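You operate a simulated robot arm through the tools that you are given. There is no shell and no other tool.

The job below is to be done with a simulated robot arm. You get a single attempt, and the scene is never put back.

Task
Change the water in the cell whose dial reads highest.
Fine: green, yellow or purple; selector on its colour, drain it empty, close the valve, fill to the line with the fill button; leave the other two alone.

The check looks at the end state, three seconds after you hand in, the way a careful person would. Anything else that was tipped, shoved, dropped, spilled or broken makes it a failure.

Robot
A 7-joint arm with a fingered hand, fixed in place. Base frame: the origin is at the foot of the arm, x ahead of it, y to its left, z up. Readings come in m, degrees, newtons and seconds.
With the tool pointing down near the work surface it reaches from about 0.16 to 0.66 m from the base axis. Its first joint turns from -166.0 to 166.0 degrees. Payload 4 kg.
The TCP is the grasp point between the finger pads, 0.026 m short of the fingertips. In the tool frame z runs along the fingers and y along their closing line. The gripper opens to 0.156 m. The gripper's body begins 0.073 m behind the TCP. The gripper is a hand of 4 fingers: y runs from the thumb to the fingers, the wrist lies at [0, 0, -0.239] in the tool frame.
Orientation is that of the tool frame in the base frame, as a unit quaternion [w, x, y, z]. With the fingers straight down and closing along the base's y, the tool's x points along the base's -x, its y along +y and its z along -z.

Tools
- The arm moves only by the tool drive_tool. Its argument "series" is a list of rows, each a list of 6 numbers: the shift along the base's x, y, z in m, then the turn, a rotation vector about the base's x, y, z in degrees. In form: [[x, y, z, rx, ry, rz], ...]. A call has 1 to 20 rows; each row is the pose to reach, as a shift and turn from the pose commanded when the call began. A row lasts 0.2 s, in which the tool goes at most 0.05 m and 8.6 degrees; a call with a longer step from one row to the next is refused whole. Where a pose cannot be reached the arm comes as near as it can. A force on the tool above 70 N (or 10 N above the force at the start of the call, whichever is more), or a blocked arm, ends the call early, and 0.2 s more pass. In this call time passes only in rows, and 0.2 s behind the last. The reply holds the time, the measured pose of the TCP, the force on the tool along the base axes, the opening and the grip force, in the units named above and with some noise, with the torque about the TCP (base axes, N m) and any sound that the robot's microphone picked up.
- Cameras (640 x 400 px; columns grow to the right, rows downward): "scene" is fixed at [0.4022, 0.649, 1.6713]; the picture's right is [-0.97, -0.23, 0.00], its down [-0.20, 0.84, -0.50] and it looks along [0.11, -0.48, -0.87] (base axes); focal length 284 px, centre (320, 200). "wrist" rides on the gripper at [0.058, -0.058, -0.091] in the tool frame; the picture's right is [0.71, 0.71, 0.00], its down [-0.53, 0.53, -0.67] and it looks along [-0.47, 0.47, 0.74] (tool axes); focal length 265 px, centre (320, 200). There is no depth. A picture from a camera that has moved, and an enlarged one, comes with that camera's place and axes in the base frame and with its lens.
- camera(camera): a new picture of that camera. The clock stands still meanwhile.
- set_fingers(finger1, finger2, finger3, thumb_bend): sets how far each is bent, from 0 (flat) to 1 (curled in); at 0.3 the hand is open as for a grip, at 0.7 the pads meet at the TCP. One left out holds its place. A second passes; each finger stops where it meets its share of the squeeze, and holds until it gets a number again. It is the only way to open and close the hand. It gives what a move gives, with no picture; readings hold the bend of each and the force on the fingers (four entries, about 0 where the hand has none), thumb and palm.
- close_up(camera, box): a new picture of the part [left, top, right, bottom] of that camera's present view, enlarged. The clock stands still meanwhile.
- finish_job(): hands the job in; it is judged then, once.

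Nothing tells you positions but the pictures and the camera data. Unless the task says otherwise, let go and move clear before handing in.

The tools are called after "Call:" as a command line: name --pt "numbers of a row" for each row, then --argument value for the rest, lists and objects as JSON in quotes. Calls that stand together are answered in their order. drive_tool: Moves the arm, as the interface text tells. Its arguments: {"type":"object","properties":{"series":{"type":"array","items":{"type":"array","items":{"type":"number"}}}},"required":["series"]} The other tools are called the same way: set_fingers (finger1, finger2, finger3, thumb_bend) moves the fingers one by one; camera (camera) takes a picture; close_up (camera, box) takes an enlarged picture of a part of a camera's view; finish_job () hands the job in.

At the start:

```text
time_s: 0.0
tool_pos: [0.3762, 0.051, 1.1842]
ee_rot: [0.0, 0.0, 1.0, 0.001]
force: [-0.3, 0.4, 1.2]
ft_torque: [0.0, -0.03, 0.02]
width: 0.1559
gripper_force: 0.1
shape: jaw
bend: [0.3, 0.3, 0.3, 0.3]
finger forces: [0.0, 0.0, 0.0, 0.0, 0.0, 0.0]
```

scene: 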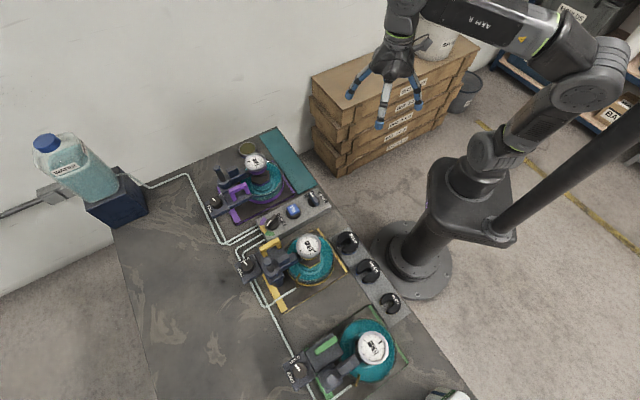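
wrist: 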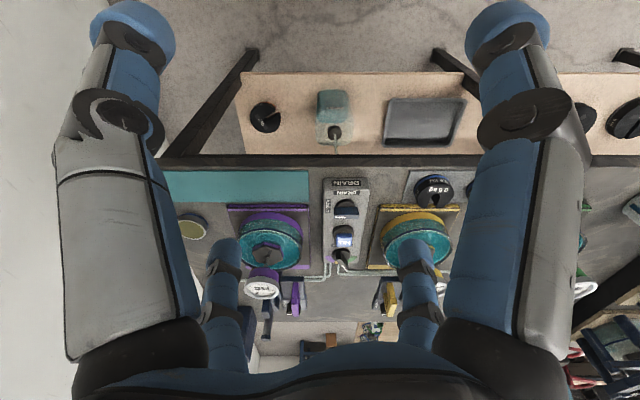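

I see a bench with three cells (purple, yellow, green), each with a dial, plus a control block and knobs. I'll look closer before moving.

Call:
close_up --camera "scene" --box '[200, 130, 340, 230]'

Call:
close_up --camera "scene" --box '[220, 210, 420, 320]'

Call:
close_up --camera "scene" --box '[270, 300, 430, 400]'

Call:
close_up --camera "wrist" --box '[160, 150, 480, 350]'

```text
4.00 times, centred on (270, 180) of scene
camera zoom: at [0.4022, 0.649, 1.6713], right [-0.97, -0.23, 0.0], down [-0.2, 0.84, -0.5], along [0.11, -0.48, -0.87], focal length 1136 px, centre (520, 280)
```

zoom: 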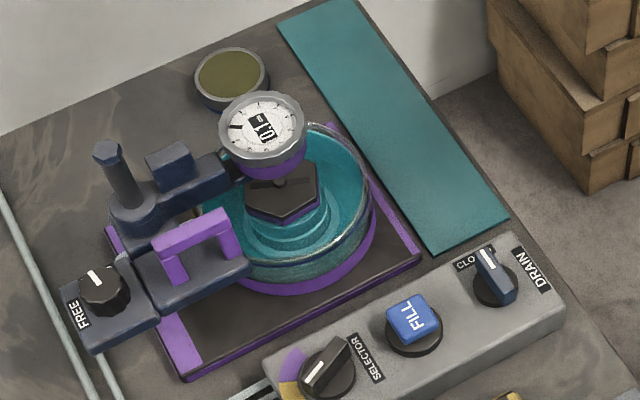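

```text
3.20 times, centred on (320, 265) of scene
camera zoom: at [0.4022, 0.649, 1.6713], right [-0.97, -0.23, 0.0], down [-0.2, 0.84, -0.5], along [0.11, -0.48, -0.87], focal length 908 px, centre (320, -8)
```

zoom: 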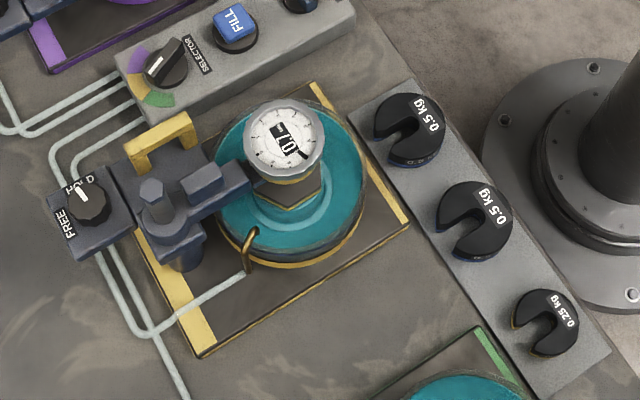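

```text
4.00 times, centred on (350, 350) of scene
camera zoom: at [0.4022, 0.649, 1.6713], right [-0.97, -0.23, 0.0], down [-0.2, 0.84, -0.5], along [0.11, -0.48, -0.87], focal length 1136 px, centre (200, -400)
```

zoom: 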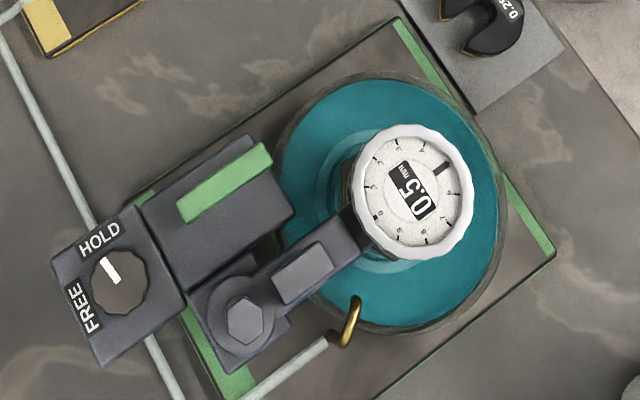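

```text
2.00 times, centred on (320, 250) of wrist
camera zoom: at [0.3174, -0.0078, 1.2758], right [-0.71, 0.71, 0.0], down [0.53, 0.53, 0.67], along [0.47, 0.47, -0.74], focal length 531 px, centre (320, 100)
```

zoom: 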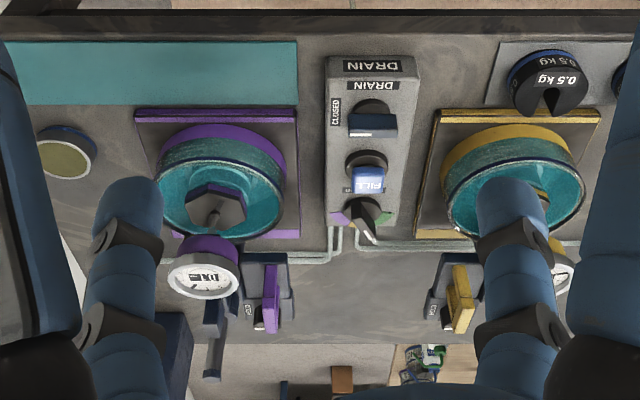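

The dials need a closer read; I'll zoom in on each one and on the control block.

Call:
close_up --camera "scene" --box '[240, 147, 272, 167]'

Call:
close_up --camera "scene" --box '[292, 236, 324, 256]'

Call:
close_up --camera "scene" --box '[356, 338, 388, 358]'

Call:
close_up --camera "scene" --box '[255, 185, 335, 235]'

```text
16.00 times, centred on (256, 157) of scene
camera zoom: at [0.4022, 0.649, 1.6713], right [-0.97, -0.23, 0.0], down [-0.2, 0.84, -0.5], along [0.11, -0.48, -0.87], focal length 4543 px, centre (1344, 888)
```

zoom: 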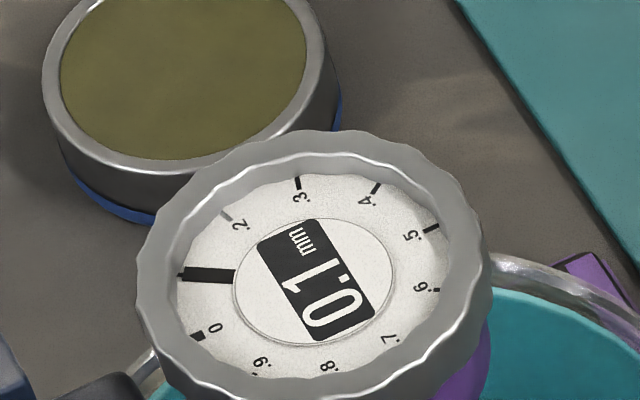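

```text
16.00 times, centred on (308, 246) of scene
camera zoom: at [0.4022, 0.649, 1.6713], right [-0.97, -0.23, 0.0], down [-0.2, 0.84, -0.5], along [0.11, -0.48, -0.87], focal length 4543 px, centre (512, -536)
```

zoom: 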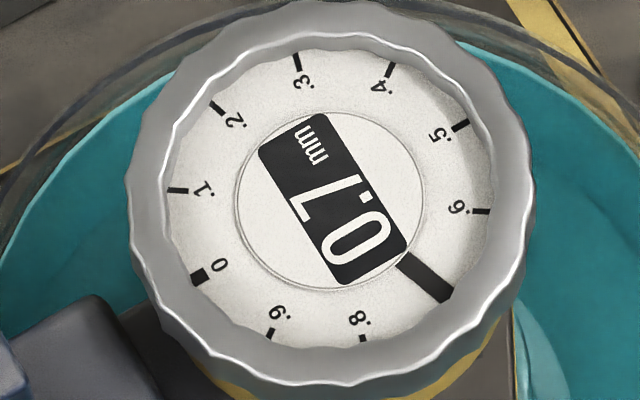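

```text
16.00 times, centred on (372, 348) of scene
camera zoom: at [0.4022, 0.649, 1.6713], right [-0.97, -0.23, 0.0], down [-0.2, 0.84, -0.5], along [0.11, -0.48, -0.87], focal length 4543 px, centre (-512, -2168)
```

zoom: 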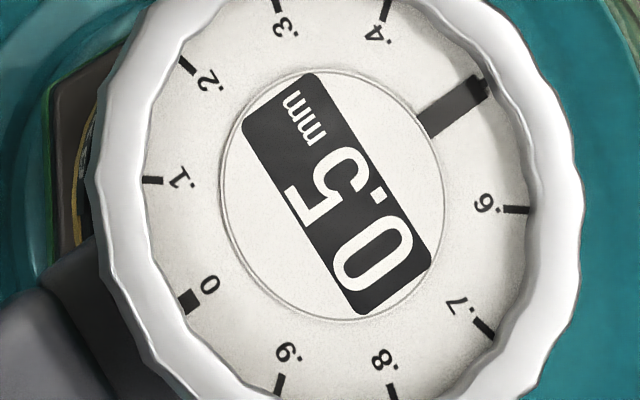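

```text
8.00 times, centred on (295, 210) of scene
camera zoom: at [0.4022, 0.649, 1.6713], right [-0.97, -0.23, 0.0], down [-0.2, 0.84, -0.5], along [0.11, -0.48, -0.87], focal length 2271 px, centre (520, 120)
```

zoom: 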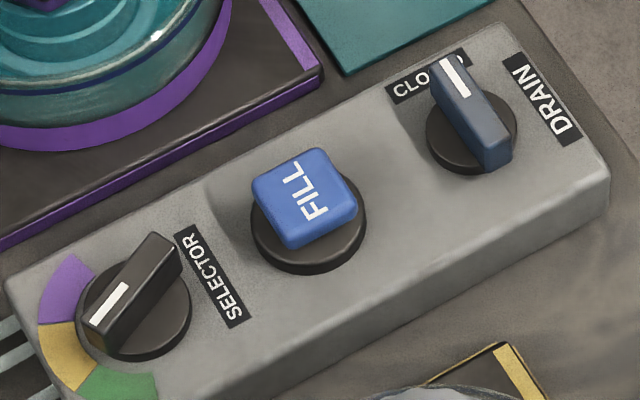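

The yellow cell reads 0.7 mm (purple 0.1, green 0.5), so yellow is the one to change. The selector seems to point at yellow already and the drain lever at CLOSED. By triangulating I put FILL near (0.56, 0.30, 0.95) and the drain lever near (0.51, 0.26, 0.95). Next I'll curl the two outer fingers to see how the hand looks.

Call:
set_fingers --finger1 1 --finger3 1 --finger2 0.3 --thumb_bend 0.3

Call:
camera --camera "wrist"

Call:
close_up --camera "scene" --box '[320, 10, 480, 110]'

```text
time_s: 1.0
tool_pos: [0.3764, 0.0506, 1.1831]
ee_rot: [0.0, 0.001, 1.0, 0.0]
force: [0.2, -0.2, 1.2]
ft_torque: [0.0, -0.01, 0.04]
width: 0.0713
gripper_force: 0.1
shape: fingers
bend: [0.74, 0.3, 0.74, 0.3]
finger forces: [0.1, 0.0, 0.0, 0.0, 0.0, 0.0]
```

```text
taken
camera wrist: at [0.3174, -0.0078, 1.2758], right [-0.71, 0.71, 0.0], down [0.53, 0.53, 0.67], along [0.47, 0.47, -0.74], focal length 265 px, centre (320, 200)
```

wrist: 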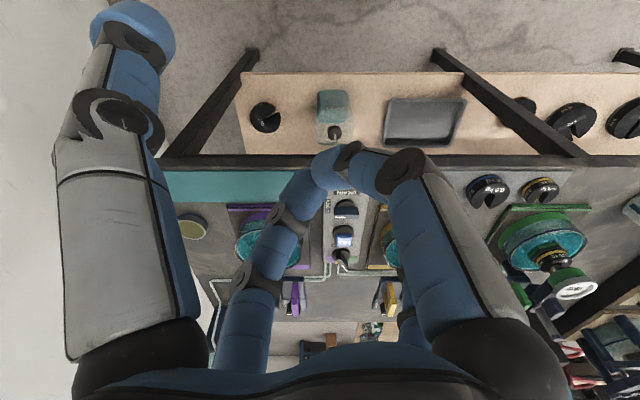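

```text
4.00 times, centred on (400, 60) of scene
camera zoom: at [0.4022, 0.649, 1.6713], right [-0.97, -0.23, 0.0], down [-0.2, 0.84, -0.5], along [0.11, -0.48, -0.87], focal length 1136 px, centre (0, 760)
```

zoom: 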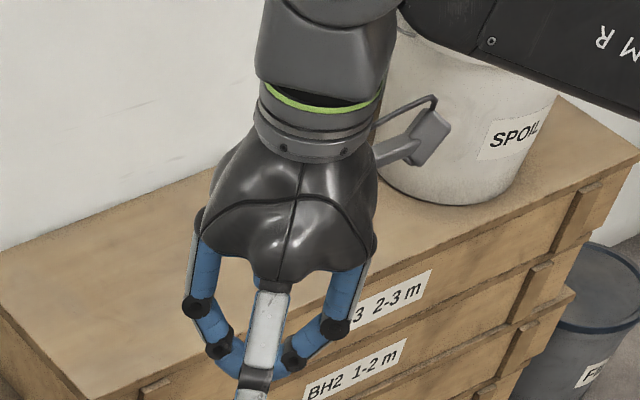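

Fingers 1 and 3 oppose each other along tool x, and thumb and finger 2 along y, so a four-sided grip on the lever is possible. Before moving I'll look closely at the yellow cup for the water level and the line.

Call:
close_up --camera "scene" --box '[280, 232, 344, 292]'

Call:
close_up --camera "scene" --box '[232, 150, 304, 204]'

Call:
close_up --camera "wrist" --box '[480, 190, 600, 310]'

Call:
close_up --camera "scene" --box '[20, 120, 180, 240]'

```text
6.67 times, centred on (312, 262) of scene
camera zoom: at [0.4022, 0.649, 1.6713], right [-0.97, -0.23, 0.0], down [-0.2, 0.84, -0.5], along [0.11, -0.48, -0.87], focal length 1893 px, centre (373, -213)
```

zoom: 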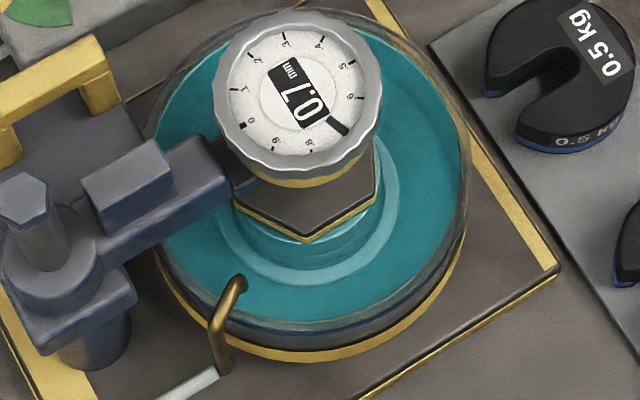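

```text
7.41 times, centred on (268, 177) of scene
camera zoom: at [0.4022, 0.649, 1.6713], right [-0.97, -0.23, 0.0], down [-0.2, 0.84, -0.5], along [0.11, -0.48, -0.87], focal length 2103 px, centre (705, 370)
```

zoom: 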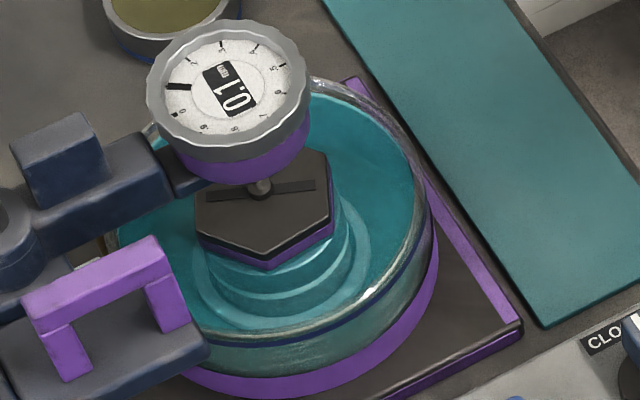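

```text
3.33 times, centred on (540, 250) of wrist
camera zoom: at [0.3174, -0.0078, 1.2758], right [-0.71, 0.71, 0.0], down [0.53, 0.53, 0.67], along [0.47, 0.47, -0.74], focal length 885 px, centre (-413, 33)
```

zoom: 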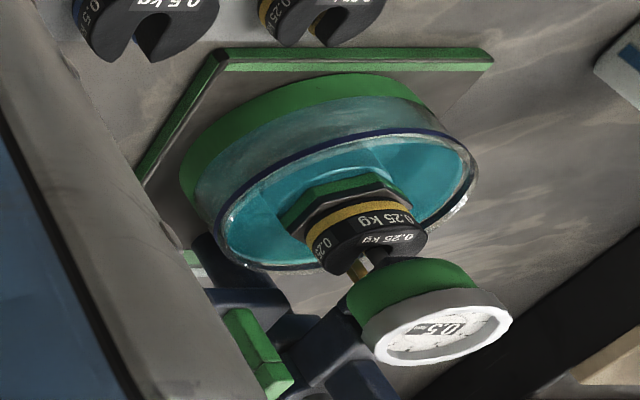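

```text
3.33 times, centred on (100, 180) of scene
camera zoom: at [0.4022, 0.649, 1.6713], right [-0.97, -0.23, 0.0], down [-0.2, 0.84, -0.5], along [0.11, -0.48, -0.87], focal length 946 px, centre (1053, 267)
```

zoom: 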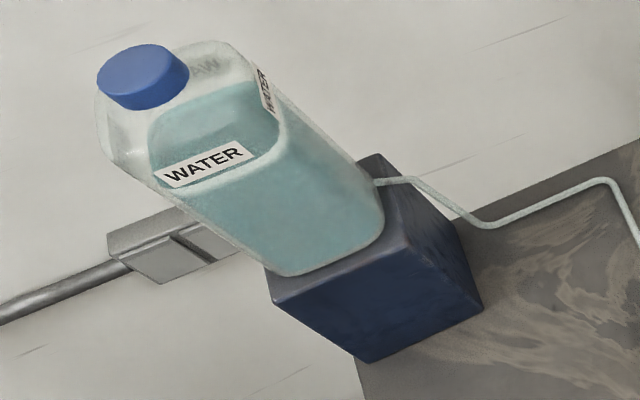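

The water line is the dark blue ring near each cup's rim. I'll open the hand to a moderate width and hover above the drain lever with the hand turned 36° to line up with it.

Call:
set_fingers --finger1 0.3 --finger2 0.3 --finger3 0.3 --thumb_bend 0.3

Call:
drive_tool --pt "0.019 0.029 -0.005 0 0 5" --pt "0.038 0.058 -0.01 0 0 10" --pt "0.057 0.088 -0.02 0 0 15" --pt "0.076 0.118 -0.03 0 0 20" --pt "0.095 0.148 -0.04 0 0 25" --pt "0.114 0.177 -0.05 0 0 30" --pt "0.133 0.206 -0.06 0 0 36"

Call:
camera --camera "wrist"

Call:
camera --camera "scene"

```text
time_s: 2.0
tool_pos: [0.3747, 0.0506, 1.184]
ee_rot: [0.001, 0.0, 1.0, 0.0]
force: [-0.4, 0.3, 0.5]
ft_torque: [0.01, 0.01, -0.01]
width: 0.1061
gripper_force: 0.0
shape: fingers
bend: [0.3, 0.3, 0.3, 0.3]
finger forces: [0.1, 0.0, 0.1, 0.0, 0.0, 0.0]
```

```text
time_s: 3.6
tool_pos: [0.5098, 0.2584, 1.1241]
ee_rot: [0.0, -0.31, 0.951, 0.001]
force: [-1.5, -0.5, -0.6]
ft_torque: [0.02, -0.01, 0.0]
width: 0.1063
gripper_force: 0.0
shape: fingers
bend: [0.3, 0.3, 0.3, 0.3]
finger forces: [0.1, 0.0, 0.0, 0.1, 0.1, 0.0]
```

```text
taken
camera wrist: at [0.4956, 0.1767, 1.2164], right [-0.99, 0.15, 0.0], down [0.12, 0.73, 0.67], along [0.1, 0.66, -0.74], focal length 265 px, centre (320, 200)
```

wrist: 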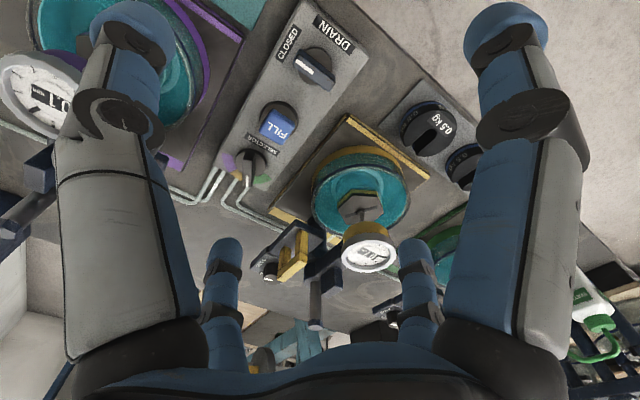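

```text
taken
```

scene: 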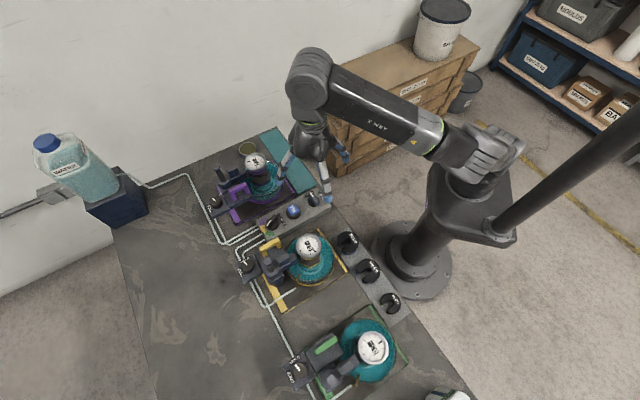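

This gives a clear view of the control block and the yellow cup. I'll zoom in to measure the lever, button, selector and water line.

Call:
close_up --camera "wrist" --box '[220, 10, 380, 110]'

Call:
close_up --camera "wrist" --box '[210, 90, 330, 190]'

Call:
close_up --camera "wrist" --box '[290, 130, 430, 280]'

Call:
close_up --camera "scene" --box '[255, 145, 355, 225]'

```text
4.00 times, centred on (300, 60) of wrist
camera zoom: at [0.4956, 0.1767, 1.2164], right [-0.99, 0.15, 0.0], down [0.12, 0.73, 0.67], along [0.1, 0.66, -0.74], focal length 1062 px, centre (400, 760)
```

zoom: 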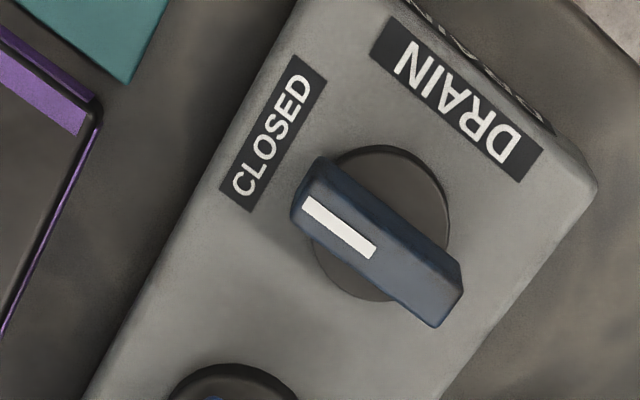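

```text
4.00 times, centred on (270, 140) of wrist
camera zoom: at [0.4956, 0.1767, 1.2164], right [-0.99, 0.15, 0.0], down [0.12, 0.73, 0.67], along [0.1, 0.66, -0.74], focal length 1062 px, centre (520, 440)
```

zoom: 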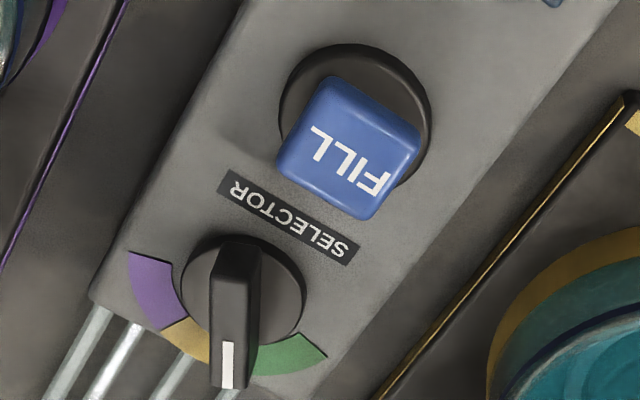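

```text
2.67 times, centred on (360, 205) of wrist
camera zoom: at [0.4956, 0.1767, 1.2164], right [-0.99, 0.15, 0.0], down [0.12, 0.73, 0.67], along [0.1, 0.66, -0.74], focal length 708 px, centre (213, 187)
```

zoom: 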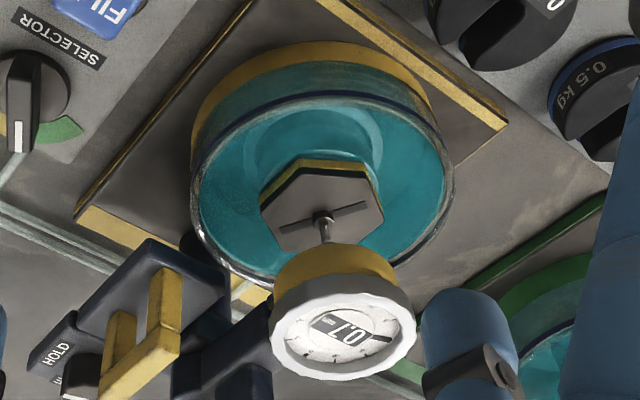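

```text
5.00 times, centred on (305, 185) of scene
camera zoom: at [0.4022, 0.649, 1.6713], right [-0.97, -0.23, 0.0], down [-0.2, 0.84, -0.5], along [0.11, -0.48, -0.87], focal length 1420 px, centre (395, 275)
```

zoom: 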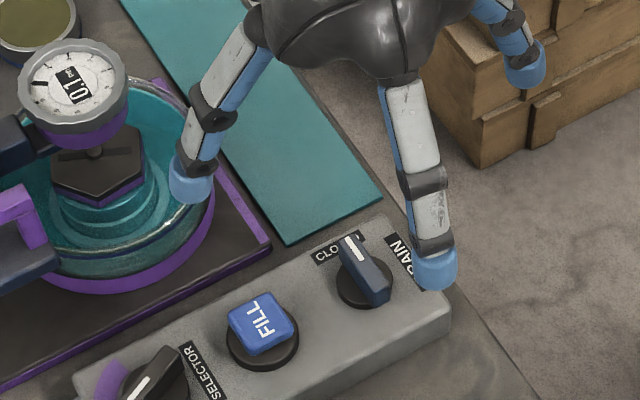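

The selector's mark looks close to the yellow/green edge, so I'll examine it more closely.

Call:
close_up --camera "scene" --box '[256, 208, 288, 236]'

Call:
close_up --camera "wrist" --box '[230, 145, 300, 195]'

```text
14.29 times, centred on (272, 222) of scene
camera zoom: at [0.4022, 0.649, 1.6713], right [-0.97, -0.23, 0.0], down [-0.2, 0.84, -0.5], along [0.11, -0.48, -0.87], focal length 4056 px, centre (1006, -114)
```

zoom: 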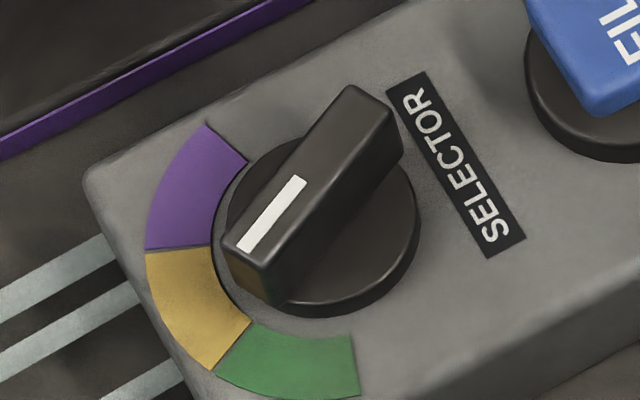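

```text
8.00 times, centred on (265, 170) of wrist
camera zoom: at [0.4956, 0.1767, 1.2164], right [-0.99, 0.15, 0.0], down [0.12, 0.73, 0.67], along [0.1, 0.66, -0.74], focal length 2123 px, centre (760, 440)
```

zoom: 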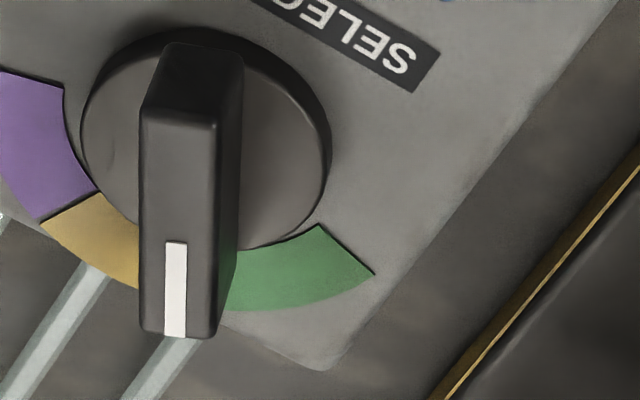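

The selector lever actually points at about 70°, close to the yellow/green boundary, while the middle of yellow is about 45°. The lever centre is near (0.611, 0.352, 0.959). I'll centre it on yellow first, with the hand tilted slightly outward for reach. First comes a hover with narrower fingers.

Call:
set_fingers --finger1 0.5 --finger2 0.5 --finger3 0.5 --thumb_bend 0.5

Call:
drive_tool --pt "0.007 0.007 -0.002 0 0 -8" --pt "0.014 0.014 -0.004 0 0 -16" --pt "0.021 0.021 -0.006 0 0 -24" --pt "0.028 0.028 -0.008 0 0 -32" --pt "0.035 0.035 -0.01 0 0 -40" --pt "0.042 0.042 -0.012 0 0 -48" --pt "0.05 0.05 -0.014 0 0 -56"

Call:
drive_tool --pt "0.012 0.008 -0.01 7.05 -2.55 0" --pt "0.024 0.018 -0.02 14.1 -5.1 0" --pt "0.036 0.03 -0.03 14.1 -5.1 0" --pt "0.045 0.038 -0.04 14.1 -5.1 0"

Call:
camera --camera "wrist"

Call:
close_up --camera "scene" --box '[220, 120, 380, 260]'

```text
time_s: 4.6
tool_pos: [0.5073, 0.2586, 1.124]
ee_rot: [0.0, -0.31, 0.951, -0.001]
force: [-0.5, 0.6, 0.3]
ft_torque: [-0.02, -0.01, -0.01]
width: 0.0512
gripper_force: 0.0
shape: fingers
bend: [0.5, 0.5, 0.5, 0.5]
finger forces: [0.0, 0.0, 0.0, 0.1, 0.1, 0.0]
```

```text
time_s: 6.2
tool_pos: [0.5575, 0.3009, 1.0957]
ee_rot: [0.0, 0.174, 0.985, 0.001]
force: [-1.3, -0.7, 0.5]
ft_torque: [-0.02, -0.04, 0.0]
width: 0.0511
gripper_force: 0.0
shape: fingers
bend: [0.5, 0.5, 0.5, 0.5]
finger forces: [0.0, 0.0, 0.1, 0.0, 0.0, 0.0]
out of reach, approached as far as the arm can: row 7
```

```text
time_s: 7.2
tool_pos: [0.6016, 0.3388, 1.0542]
ee_rot: [0.022, 0.171, 0.977, 0.129]
force: [-0.7, -0.8, 0.4]
ft_torque: [0.01, -0.01, 0.01]
width: 0.0511
gripper_force: 0.0
shape: fingers
bend: [0.5, 0.5, 0.5, 0.5]
finger forces: [0.0, 0.0, 0.0, 0.1, 0.0, 0.0]
```

```text
taken
camera wrist: at [0.5191, 0.2835, 1.1295], right [-0.43, 0.88, 0.18], down [0.61, 0.14, 0.78], along [0.67, 0.45, -0.6], focal length 265 px, centre (320, 200)
```

wrist: 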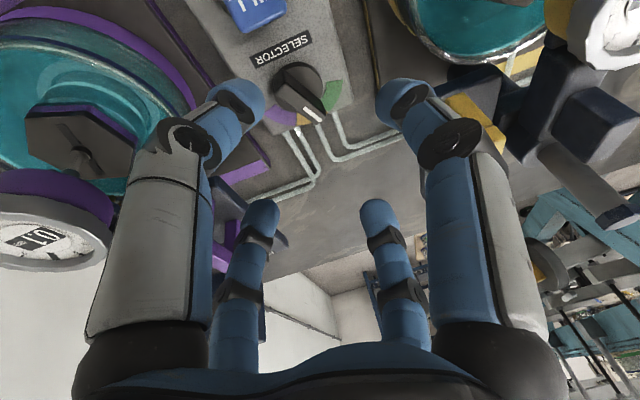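

```text
2.86 times, centred on (300, 190) of scene
camera zoom: at [0.4022, 0.649, 1.6713], right [-0.97, -0.23, 0.0], down [-0.2, 0.84, -0.5], along [0.11, -0.48, -0.87], focal length 811 px, centre (377, 229)
```

zoom: 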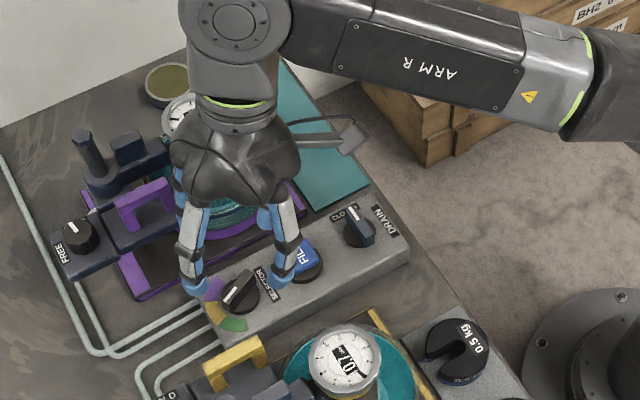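

The tilted pose reaches the selector. I'll tuck the thumb a bit and lower to just above the lever, then check the alignment.

Call:
set_fingers --thumb_bend 0.55

Call:
drive_tool --pt "0.004 0.003 -0.02 0 0 0" --pt "0.007 0.006 -0.04 0 0 0" --pt "0.007 0.006 -0.048 0 0 0"

Call:
camera --camera "wrist"

Call:
close_up --camera "scene" --box '[240, 170, 320, 240]'

```text
time_s: 8.2
tool_pos: [0.6, 0.3387, 1.0559]
ee_rot: [0.022, 0.172, 0.976, 0.128]
force: [0.0, -0.4, 0.0]
ft_torque: [-0.05, -0.01, -0.02]
width: 0.0444
gripper_force: 0.2
shape: fingers
bend: [0.5, 0.5, 0.5, 0.55]
finger forces: [0.0, 0.0, 0.1, 0.1, 0.0, 0.0]
```

```text
time_s: 9.0
tool_pos: [0.609, 0.3452, 1.0079]
ee_rot: [0.023, 0.171, 0.977, 0.128]
force: [0.1, 0.0, 0.5]
ft_torque: [0.01, 0.01, -0.01]
width: 0.0445
gripper_force: 0.1
shape: fingers
bend: [0.5, 0.5, 0.5, 0.55]
finger forces: [0.1, 0.0, 0.1, 0.1, 0.0, 0.0]
```

```text
taken
camera wrist: at [0.5262, 0.289, 1.082], right [-0.43, 0.88, 0.18], down [0.61, 0.14, 0.78], along [0.67, 0.45, -0.6], focal length 265 px, centre (320, 200)
```

wrist: 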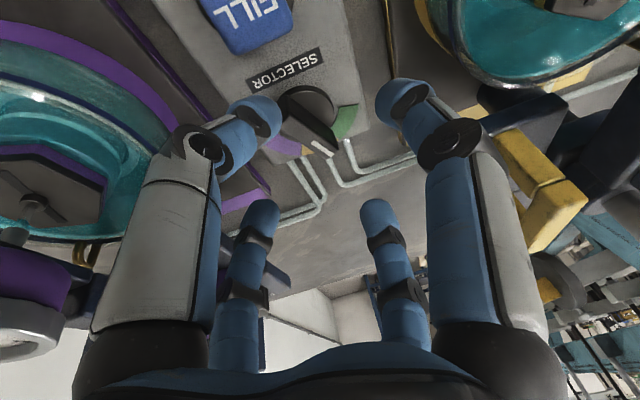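

```text
5.71 times, centred on (280, 205) of scene
camera zoom: at [0.4022, 0.649, 1.6713], right [-0.97, -0.23, 0.0], down [-0.2, 0.84, -0.5], along [0.11, -0.48, -0.87], focal length 1622 px, centre (549, 171)
```

zoom: 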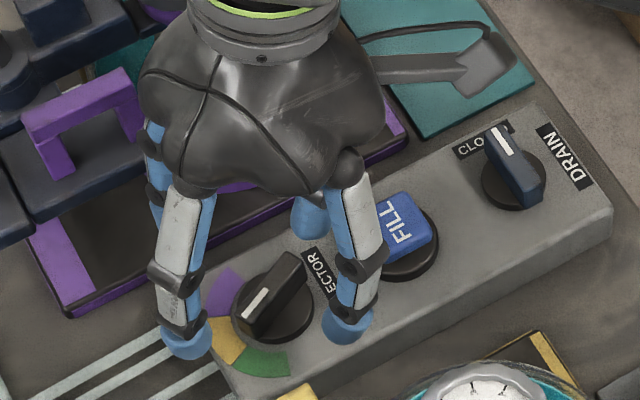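

I'll zoom into the wrist view to check where the selector lever sits between the fingertips.

Call:
close_up --camera "wrist" --box '[230, 60, 390, 180]'

```text
3.33 times, centred on (310, 120) of wrist
camera zoom: at [0.5262, 0.289, 1.082], right [-0.43, 0.88, 0.18], down [0.61, 0.14, 0.78], along [0.67, 0.45, -0.6], focal length 885 px, centre (353, 467)
```

zoom: 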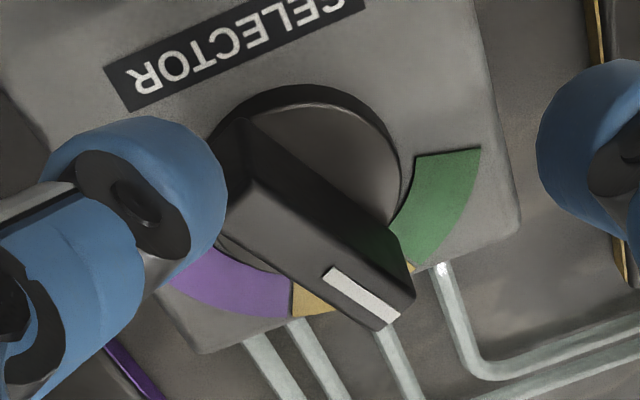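

Measured and predicted lever position agree within about 2 mm. Descending 32 mm to straddle the lever.

Call:
drive_tool --pt "0 0 -0.01 0 0 0" --pt "0 0 -0.02 0 0 0" --pt "0 0 -0.028 0 0 0" --pt "0 0 -0.032 0 0 0"

Call:
camera --camera "wrist"

Call:
close_up --camera "scene" --box '[240, 180, 310, 240]'

```text
time_s: 10.0
tool_pos: [0.6087, 0.3447, 0.9777]
ee_rot: [0.023, 0.173, 0.976, 0.128]
force: [-2.7, -1.6, 9.2]
ft_torque: [-0.3, 0.21, -0.05]
width: 0.0442
gripper_force: 4.0
shape: fingers
bend: [0.5, 0.5, 0.5, 0.55]
finger forces: [0.0, 0.0, 0.0, 0.0, 8.4, 0.0]
```

```text
taken
camera wrist: at [0.526, 0.2882, 1.0512], right [-0.43, 0.88, 0.18], down [0.61, 0.13, 0.78], along [0.67, 0.45, -0.6], focal length 265 px, centre (320, 200)
```

wrist: 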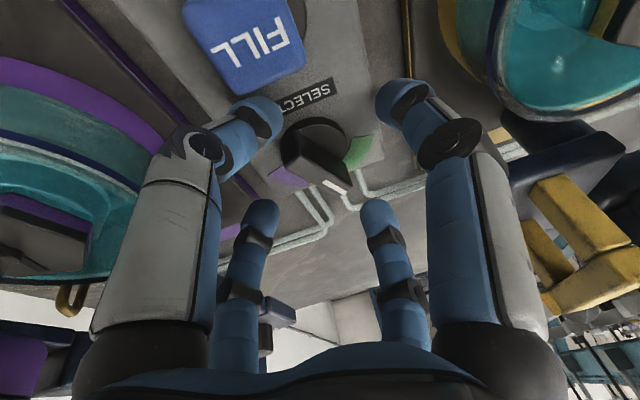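

```text
6.67 times, centred on (275, 210) of scene
camera zoom: at [0.4022, 0.649, 1.6713], right [-0.97, -0.23, 0.0], down [-0.2, 0.84, -0.5], along [0.11, -0.48, -0.87], focal length 1893 px, centre (620, 133)
```

zoom: 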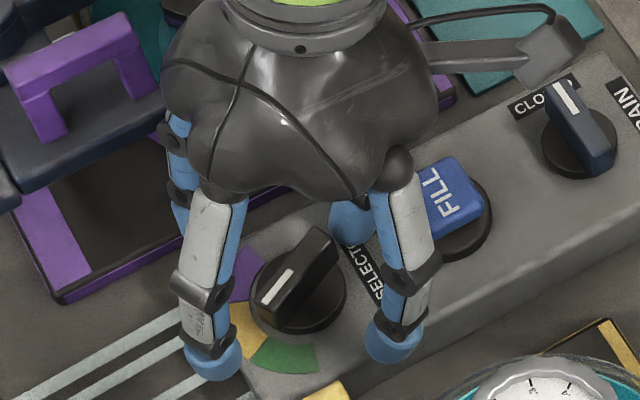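

The thumb touched the block (about 8 N) before the gripping fingers overlapped the lever enough. I'll lift, use a smaller tilt toward the radial direction, and tuck the thumb more.

Call:
drive_tool --pt "0 0 0.02 0 0 0" --pt "-0.001 0.001 0.025 -4.0 -2.6 -0.5" --pt "-0.0015 0.002 0.025 -8.1 -5.3 -1.0"

Call:
set_fingers --finger1 0.58 --finger2 0.5 --finger3 0.58 --thumb_bend 0.6

Call:
camera --camera "wrist"

Call:
close_up --camera "wrist" --box '[230, 60, 390, 180]'

Call:
close_up --camera "scene" --box '[240, 180, 310, 240]'

```text
time_s: 10.8
tool_pos: [0.6068, 0.3463, 1.0001]
ee_rot: [0.081, 0.173, 0.979, 0.066]
force: [-0.4, -0.2, 0.0]
ft_torque: [0.05, 0.0, 0.0]
width: 0.0445
gripper_force: 0.1
shape: fingers
bend: [0.5, 0.5, 0.5, 0.55]
finger forces: [0.0, 0.1, 0.0, 0.1, 0.0, 0.0]
```

```text
time_s: 11.8
tool_pos: [0.6069, 0.3464, 1.0014]
ee_rot: [0.082, 0.172, 0.979, 0.067]
force: [0.0, 0.2, 1.1]
ft_torque: [0.03, 0.01, 0.05]
width: 0.0279
gripper_force: 0.1
shape: fingers
bend: [0.57, 0.5, 0.57, 0.6]
finger forces: [0.1, 0.0, 0.0, 0.1, 0.0, 0.0]
```

```text
taken
camera wrist: at [0.5172, 0.3027, 1.074], right [-0.43, 0.9, 0.02], down [0.54, 0.24, 0.81], along [0.73, 0.35, -0.59], focal length 265 px, centre (320, 200)
```

wrist: 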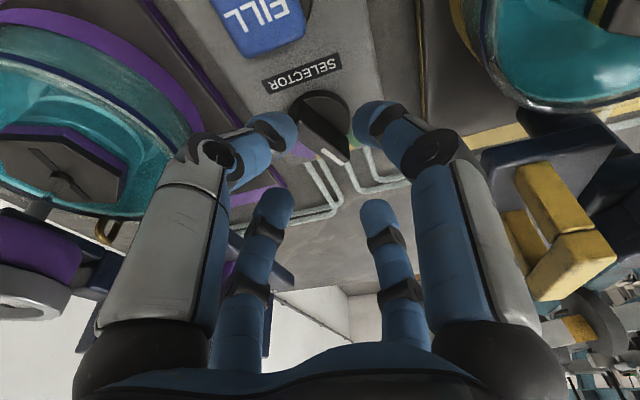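

```text
3.33 times, centred on (310, 120) of wrist
camera zoom: at [0.5172, 0.3027, 1.074], right [-0.43, 0.9, 0.02], down [0.54, 0.24, 0.81], along [0.73, 0.35, -0.59], focal length 885 px, centre (353, 467)
```

zoom: 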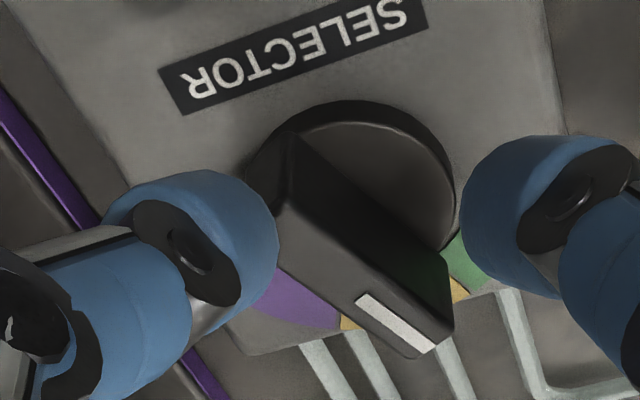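

```text
6.67 times, centred on (275, 210) of scene
camera zoom: at [0.4022, 0.649, 1.6713], right [-0.97, -0.23, 0.0], down [-0.2, 0.84, -0.5], along [0.11, -0.48, -0.87], focal length 1893 px, centre (620, 133)
```

zoom: 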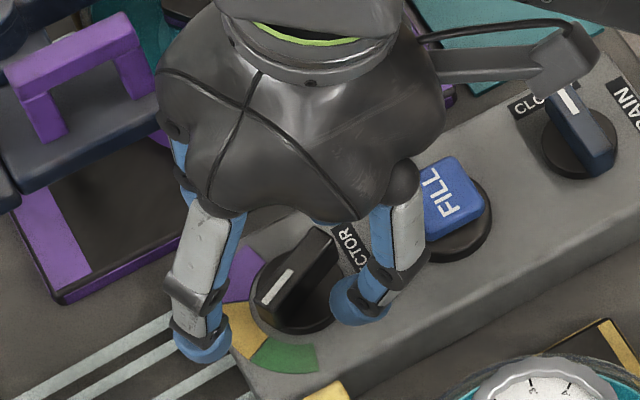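

The digits now straddle the lever with more margin. Descending in stages while watching force.

Call:
drive_tool --pt "0 0 -0.012 0 0 0" --pt "0 0 -0.022 0 0 0" --pt "0 0 -0.026 0 0 0"

Call:
close_up --camera "wrist" --box '[230, 80, 390, 200]'

Call:
close_up --camera "scene" --box '[240, 180, 310, 240]'

```text
time_s: 12.6
tool_pos: [0.607, 0.3455, 0.9738]
ee_rot: [0.08, 0.173, 0.979, 0.067]
force: [-0.9, -0.5, 1.5]
ft_torque: [-0.06, 0.03, 0.01]
width: 0.0285
gripper_force: 1.3
shape: fingers
bend: [0.57, 0.5, 0.57, 0.6]
finger forces: [0.0, 0.0, 0.1, 0.0, 1.8, 0.1]
```

```text
3.33 times, centred on (310, 140) of wrist
camera zoom: at [0.5169, 0.3025, 1.0479], right [-0.42, 0.91, 0.02], down [0.54, 0.24, 0.81], along [0.73, 0.35, -0.59], focal length 885 px, centre (353, 400)
```

zoom: 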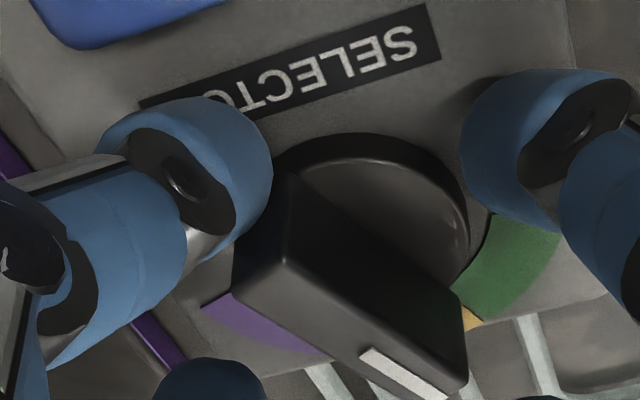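

```text
6.67 times, centred on (275, 210) of scene
camera zoom: at [0.4022, 0.649, 1.6713], right [-0.97, -0.23, 0.0], down [-0.2, 0.84, -0.5], along [0.11, -0.48, -0.87], focal length 1893 px, centre (620, 133)
```

zoom: 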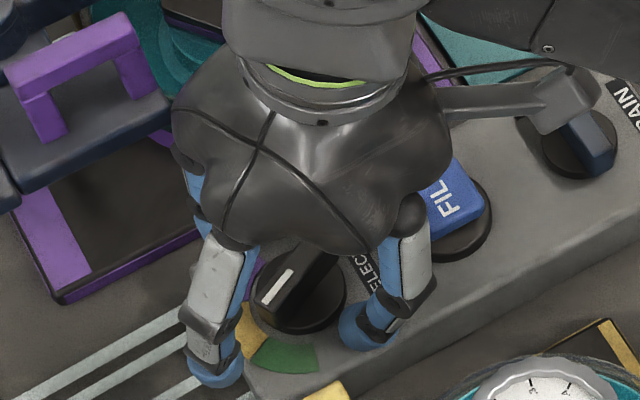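

The thumb just grazes something (1.8 N). At this height I'll close fingers 1 and 3 onto the lever sides.

Call:
set_fingers --finger1 0.72 --finger3 0.72

Call:
camera --camera "wrist"

Call:
close_up --camera "scene" --box '[240, 180, 310, 240]'

```text
time_s: 13.6
tool_pos: [0.6072, 0.3467, 0.9756]
ee_rot: [0.08, 0.172, 0.98, 0.067]
force: [-5.6, -0.6, 1.1]
ft_torque: [-0.01, 0.2, 0.04]
width: 0.0196
gripper_force: 6.9
shape: fingers
bend: [0.64, 0.5, 0.67, 0.59]
finger forces: [7.8, 0.0, 3.7, 0.1, 2.0, 0.0]
```

```text
taken
camera wrist: at [0.5166, 0.3028, 1.0479], right [-0.43, 0.9, 0.02], down [0.54, 0.24, 0.81], along [0.73, 0.35, -0.59], focal length 265 px, centre (320, 200)
```

wrist: 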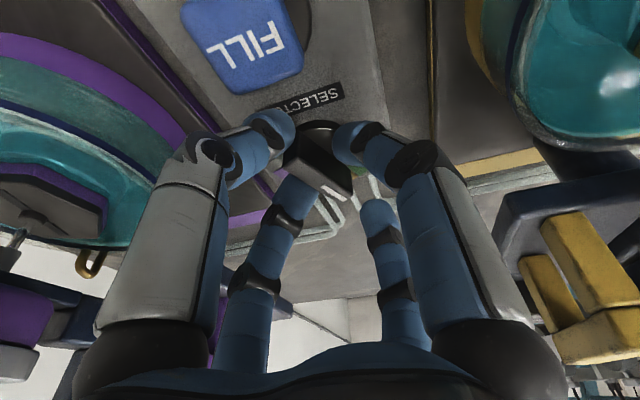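

```text
6.67 times, centred on (275, 210) of scene
camera zoom: at [0.4022, 0.649, 1.6713], right [-0.97, -0.23, 0.0], down [-0.2, 0.84, -0.5], along [0.11, -0.48, -0.87], focal length 1893 px, centre (620, 133)
```

zoom: 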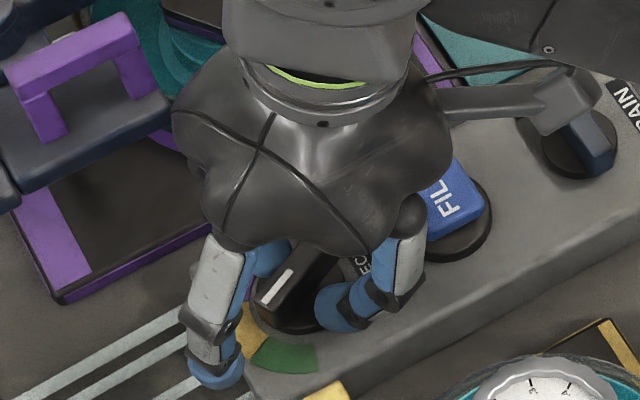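

The lever is gripped with force on both fingers. Turning it −25° about vertical, toward the middle of yellow.

Call:
drive_tool --pt "-0.0002 0.0007 0 0 0 -6" --pt "-0.0004 0.0012 0 0 0 -12" --pt "-0.0006 0.0017 0 0 0 -18" --pt "-0.0007 0.0022 0 0 0 -25"

Call:
camera --camera "wrist"

Call:
close_up --camera "scene" --box '[240, 180, 310, 240]'

```text
time_s: 14.6
tool_pos: [0.6056, 0.3492, 0.9747]
ee_rot: [0.094, 0.381, 0.919, 0.047]
force: [-2.7, -0.2, -0.9]
ft_torque: [0.1, 0.14, 0.02]
width: 0.0197
gripper_force: 6.4
shape: fingers
bend: [0.64, 0.5, 0.67, 0.59]
finger forces: [7.1, 0.1, 3.9, 0.0, 1.7, 0.0]
```

```text
taken
camera wrist: at [0.5061, 0.3468, 1.0479], right [0.0, 1.0, 0.02], down [0.59, -0.01, 0.81], along [0.81, 0.01, -0.59], focal length 265 px, centre (320, 200)
```

wrist: 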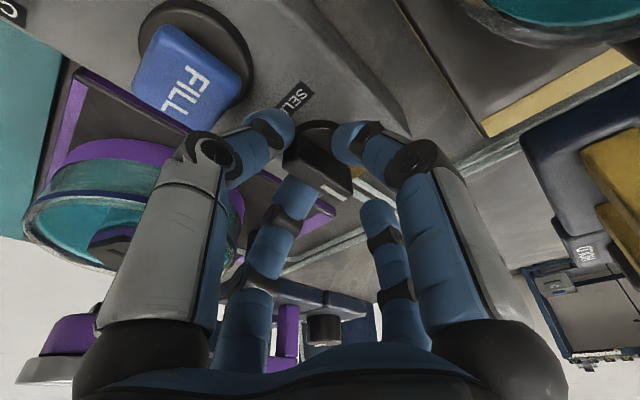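

```text
6.67 times, centred on (275, 210) of scene
camera zoom: at [0.4022, 0.649, 1.6713], right [-0.97, -0.23, 0.0], down [-0.2, 0.84, -0.5], along [0.11, -0.48, -0.87], focal length 1893 px, centre (620, 133)
```

zoom: 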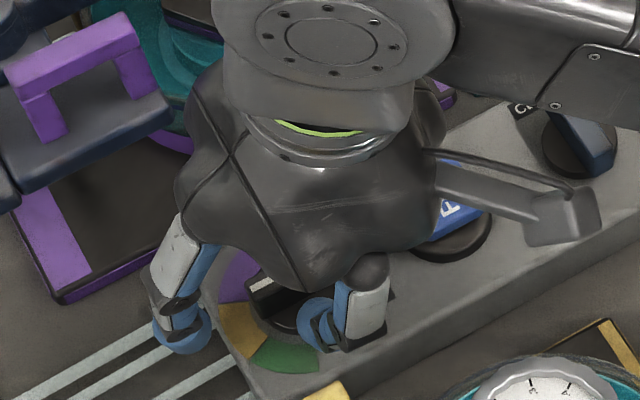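

The lever followed the hand. I'll release and lift to inspect the selector.

Call:
set_fingers --finger1 0.55 --finger3 0.55

Call:
drive_tool --pt "0 0 0.02 0 0 0" --pt "0 0 0.05 0 0 0" --pt "-0.02 -0.02 0.08 0 0 0" --pt "-0.06 -0.05 0.1 0 0 0" --pt "-0.1 -0.08 0.12 0 0 0"

Call:
close_up --camera "scene" --box '[256, 208, 288, 236]'

Call:
close_up --camera "scene" --box '[200, 120, 360, 240]'

Call:
camera --camera "wrist"

```text
time_s: 15.6
tool_pos: [0.6061, 0.3488, 0.9757]
ee_rot: [0.093, 0.381, 0.919, 0.047]
force: [-1.0, -1.4, 0.9]
ft_torque: [-0.06, 0.03, -0.05]
width: 0.0312
gripper_force: 0.5
shape: fingers
bend: [0.55, 0.5, 0.55, 0.59]
finger forces: [0.0, 0.1, 0.0, 0.0, 1.5, 0.0]
```

```text
refused: row 4 steps farther than a row can; nothing moved
```

```text
14.29 times, centred on (272, 222) of scene
camera zoom: at [0.4022, 0.649, 1.6713], right [-0.97, -0.23, 0.0], down [-0.2, 0.84, -0.5], along [0.11, -0.48, -0.87], focal length 4056 px, centre (1006, -114)
```

zoom: 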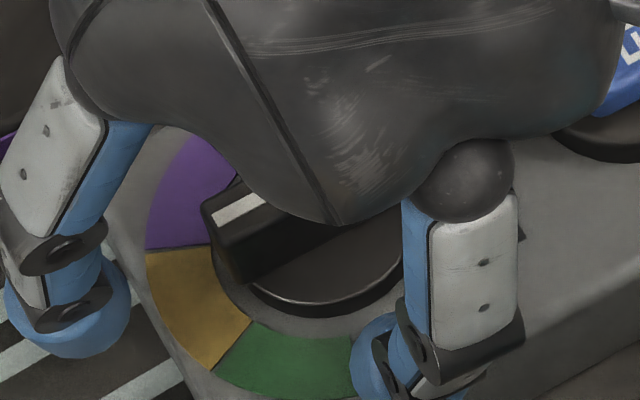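

```text
3.33 times, centred on (280, 180) of scene
camera zoom: at [0.4022, 0.649, 1.6713], right [-0.97, -0.23, 0.0], down [-0.2, 0.84, -0.5], along [0.11, -0.48, -0.87], focal length 946 px, centre (453, 267)
```

zoom: 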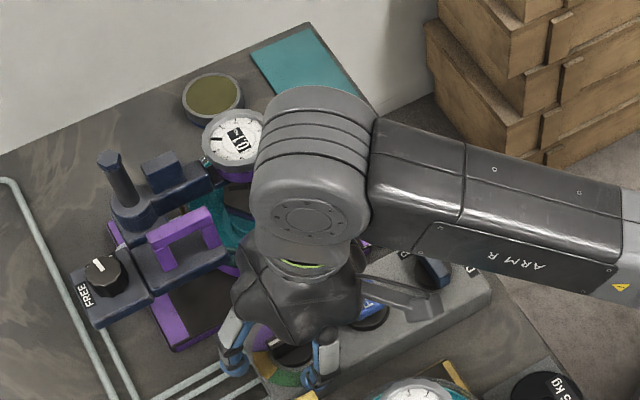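

```text
taken
camera wrist: at [0.5062, 0.3464, 1.0479], right [0.0, 1.0, 0.02], down [0.59, -0.01, 0.81], along [0.81, 0.01, -0.59], focal length 265 px, centre (320, 200)
```

wrist: 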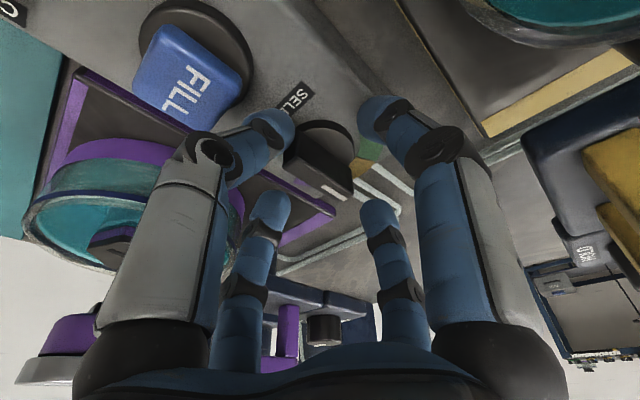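

The selector lever is now at about 43°, near the middle of yellow. Lifting straight up and backing off toward the drain lever.

Call:
drive_tool --pt "0 0 0.02 0 0 0" --pt "0 0 0.05 0 0 0" --pt "-0.02 -0.02 0.08 0 0 0" --pt "-0.05 -0.04 0.1 0 0 0" --pt "-0.08 -0.06 0.12 0 0 0" --pt "-0.1 -0.085 0.12 0 0 0"

Call:
close_up --camera "scene" --box '[256, 208, 288, 236]'

Call:
camera --camera "wrist"

```text
time_s: 17.0
tool_pos: [0.5066, 0.2624, 1.094]
ee_rot: [0.094, 0.379, 0.919, 0.048]
force: [-0.5, -0.6, 0.9]
ft_torque: [-0.04, 0.01, 0.01]
width: 0.0301
gripper_force: 0.0
shape: fingers
bend: [0.55, 0.5, 0.55, 0.6]
finger forces: [0.0, 0.0, 0.0, 0.1, 0.1, 0.1]
```

```text
14.29 times, centred on (272, 222) of scene
camera zoom: at [0.4022, 0.649, 1.6713], right [-0.97, -0.23, 0.0], down [-0.2, 0.84, -0.5], along [0.11, -0.48, -0.87], focal length 4056 px, centre (1006, -114)
```

zoom: 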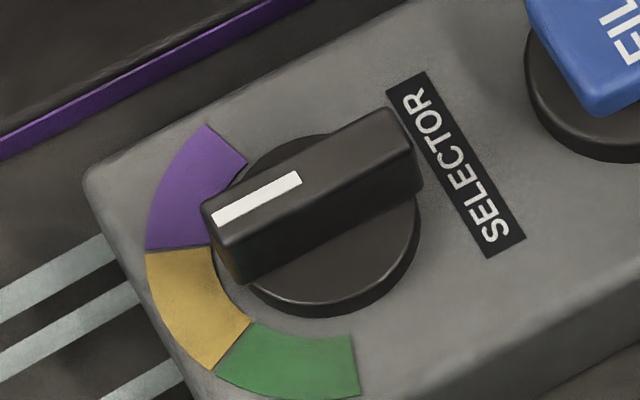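

```text
taken
camera wrist: at [0.406, 0.2614, 1.1676], right [0.0, 1.0, 0.02], down [0.59, -0.01, 0.81], along [0.81, 0.01, -0.59], focal length 265 px, centre (320, 200)
```

wrist: 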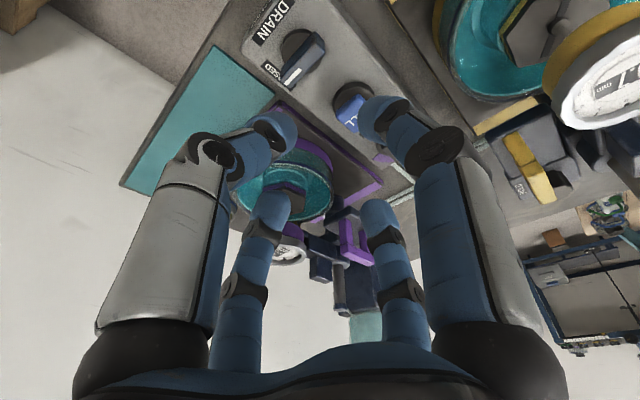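

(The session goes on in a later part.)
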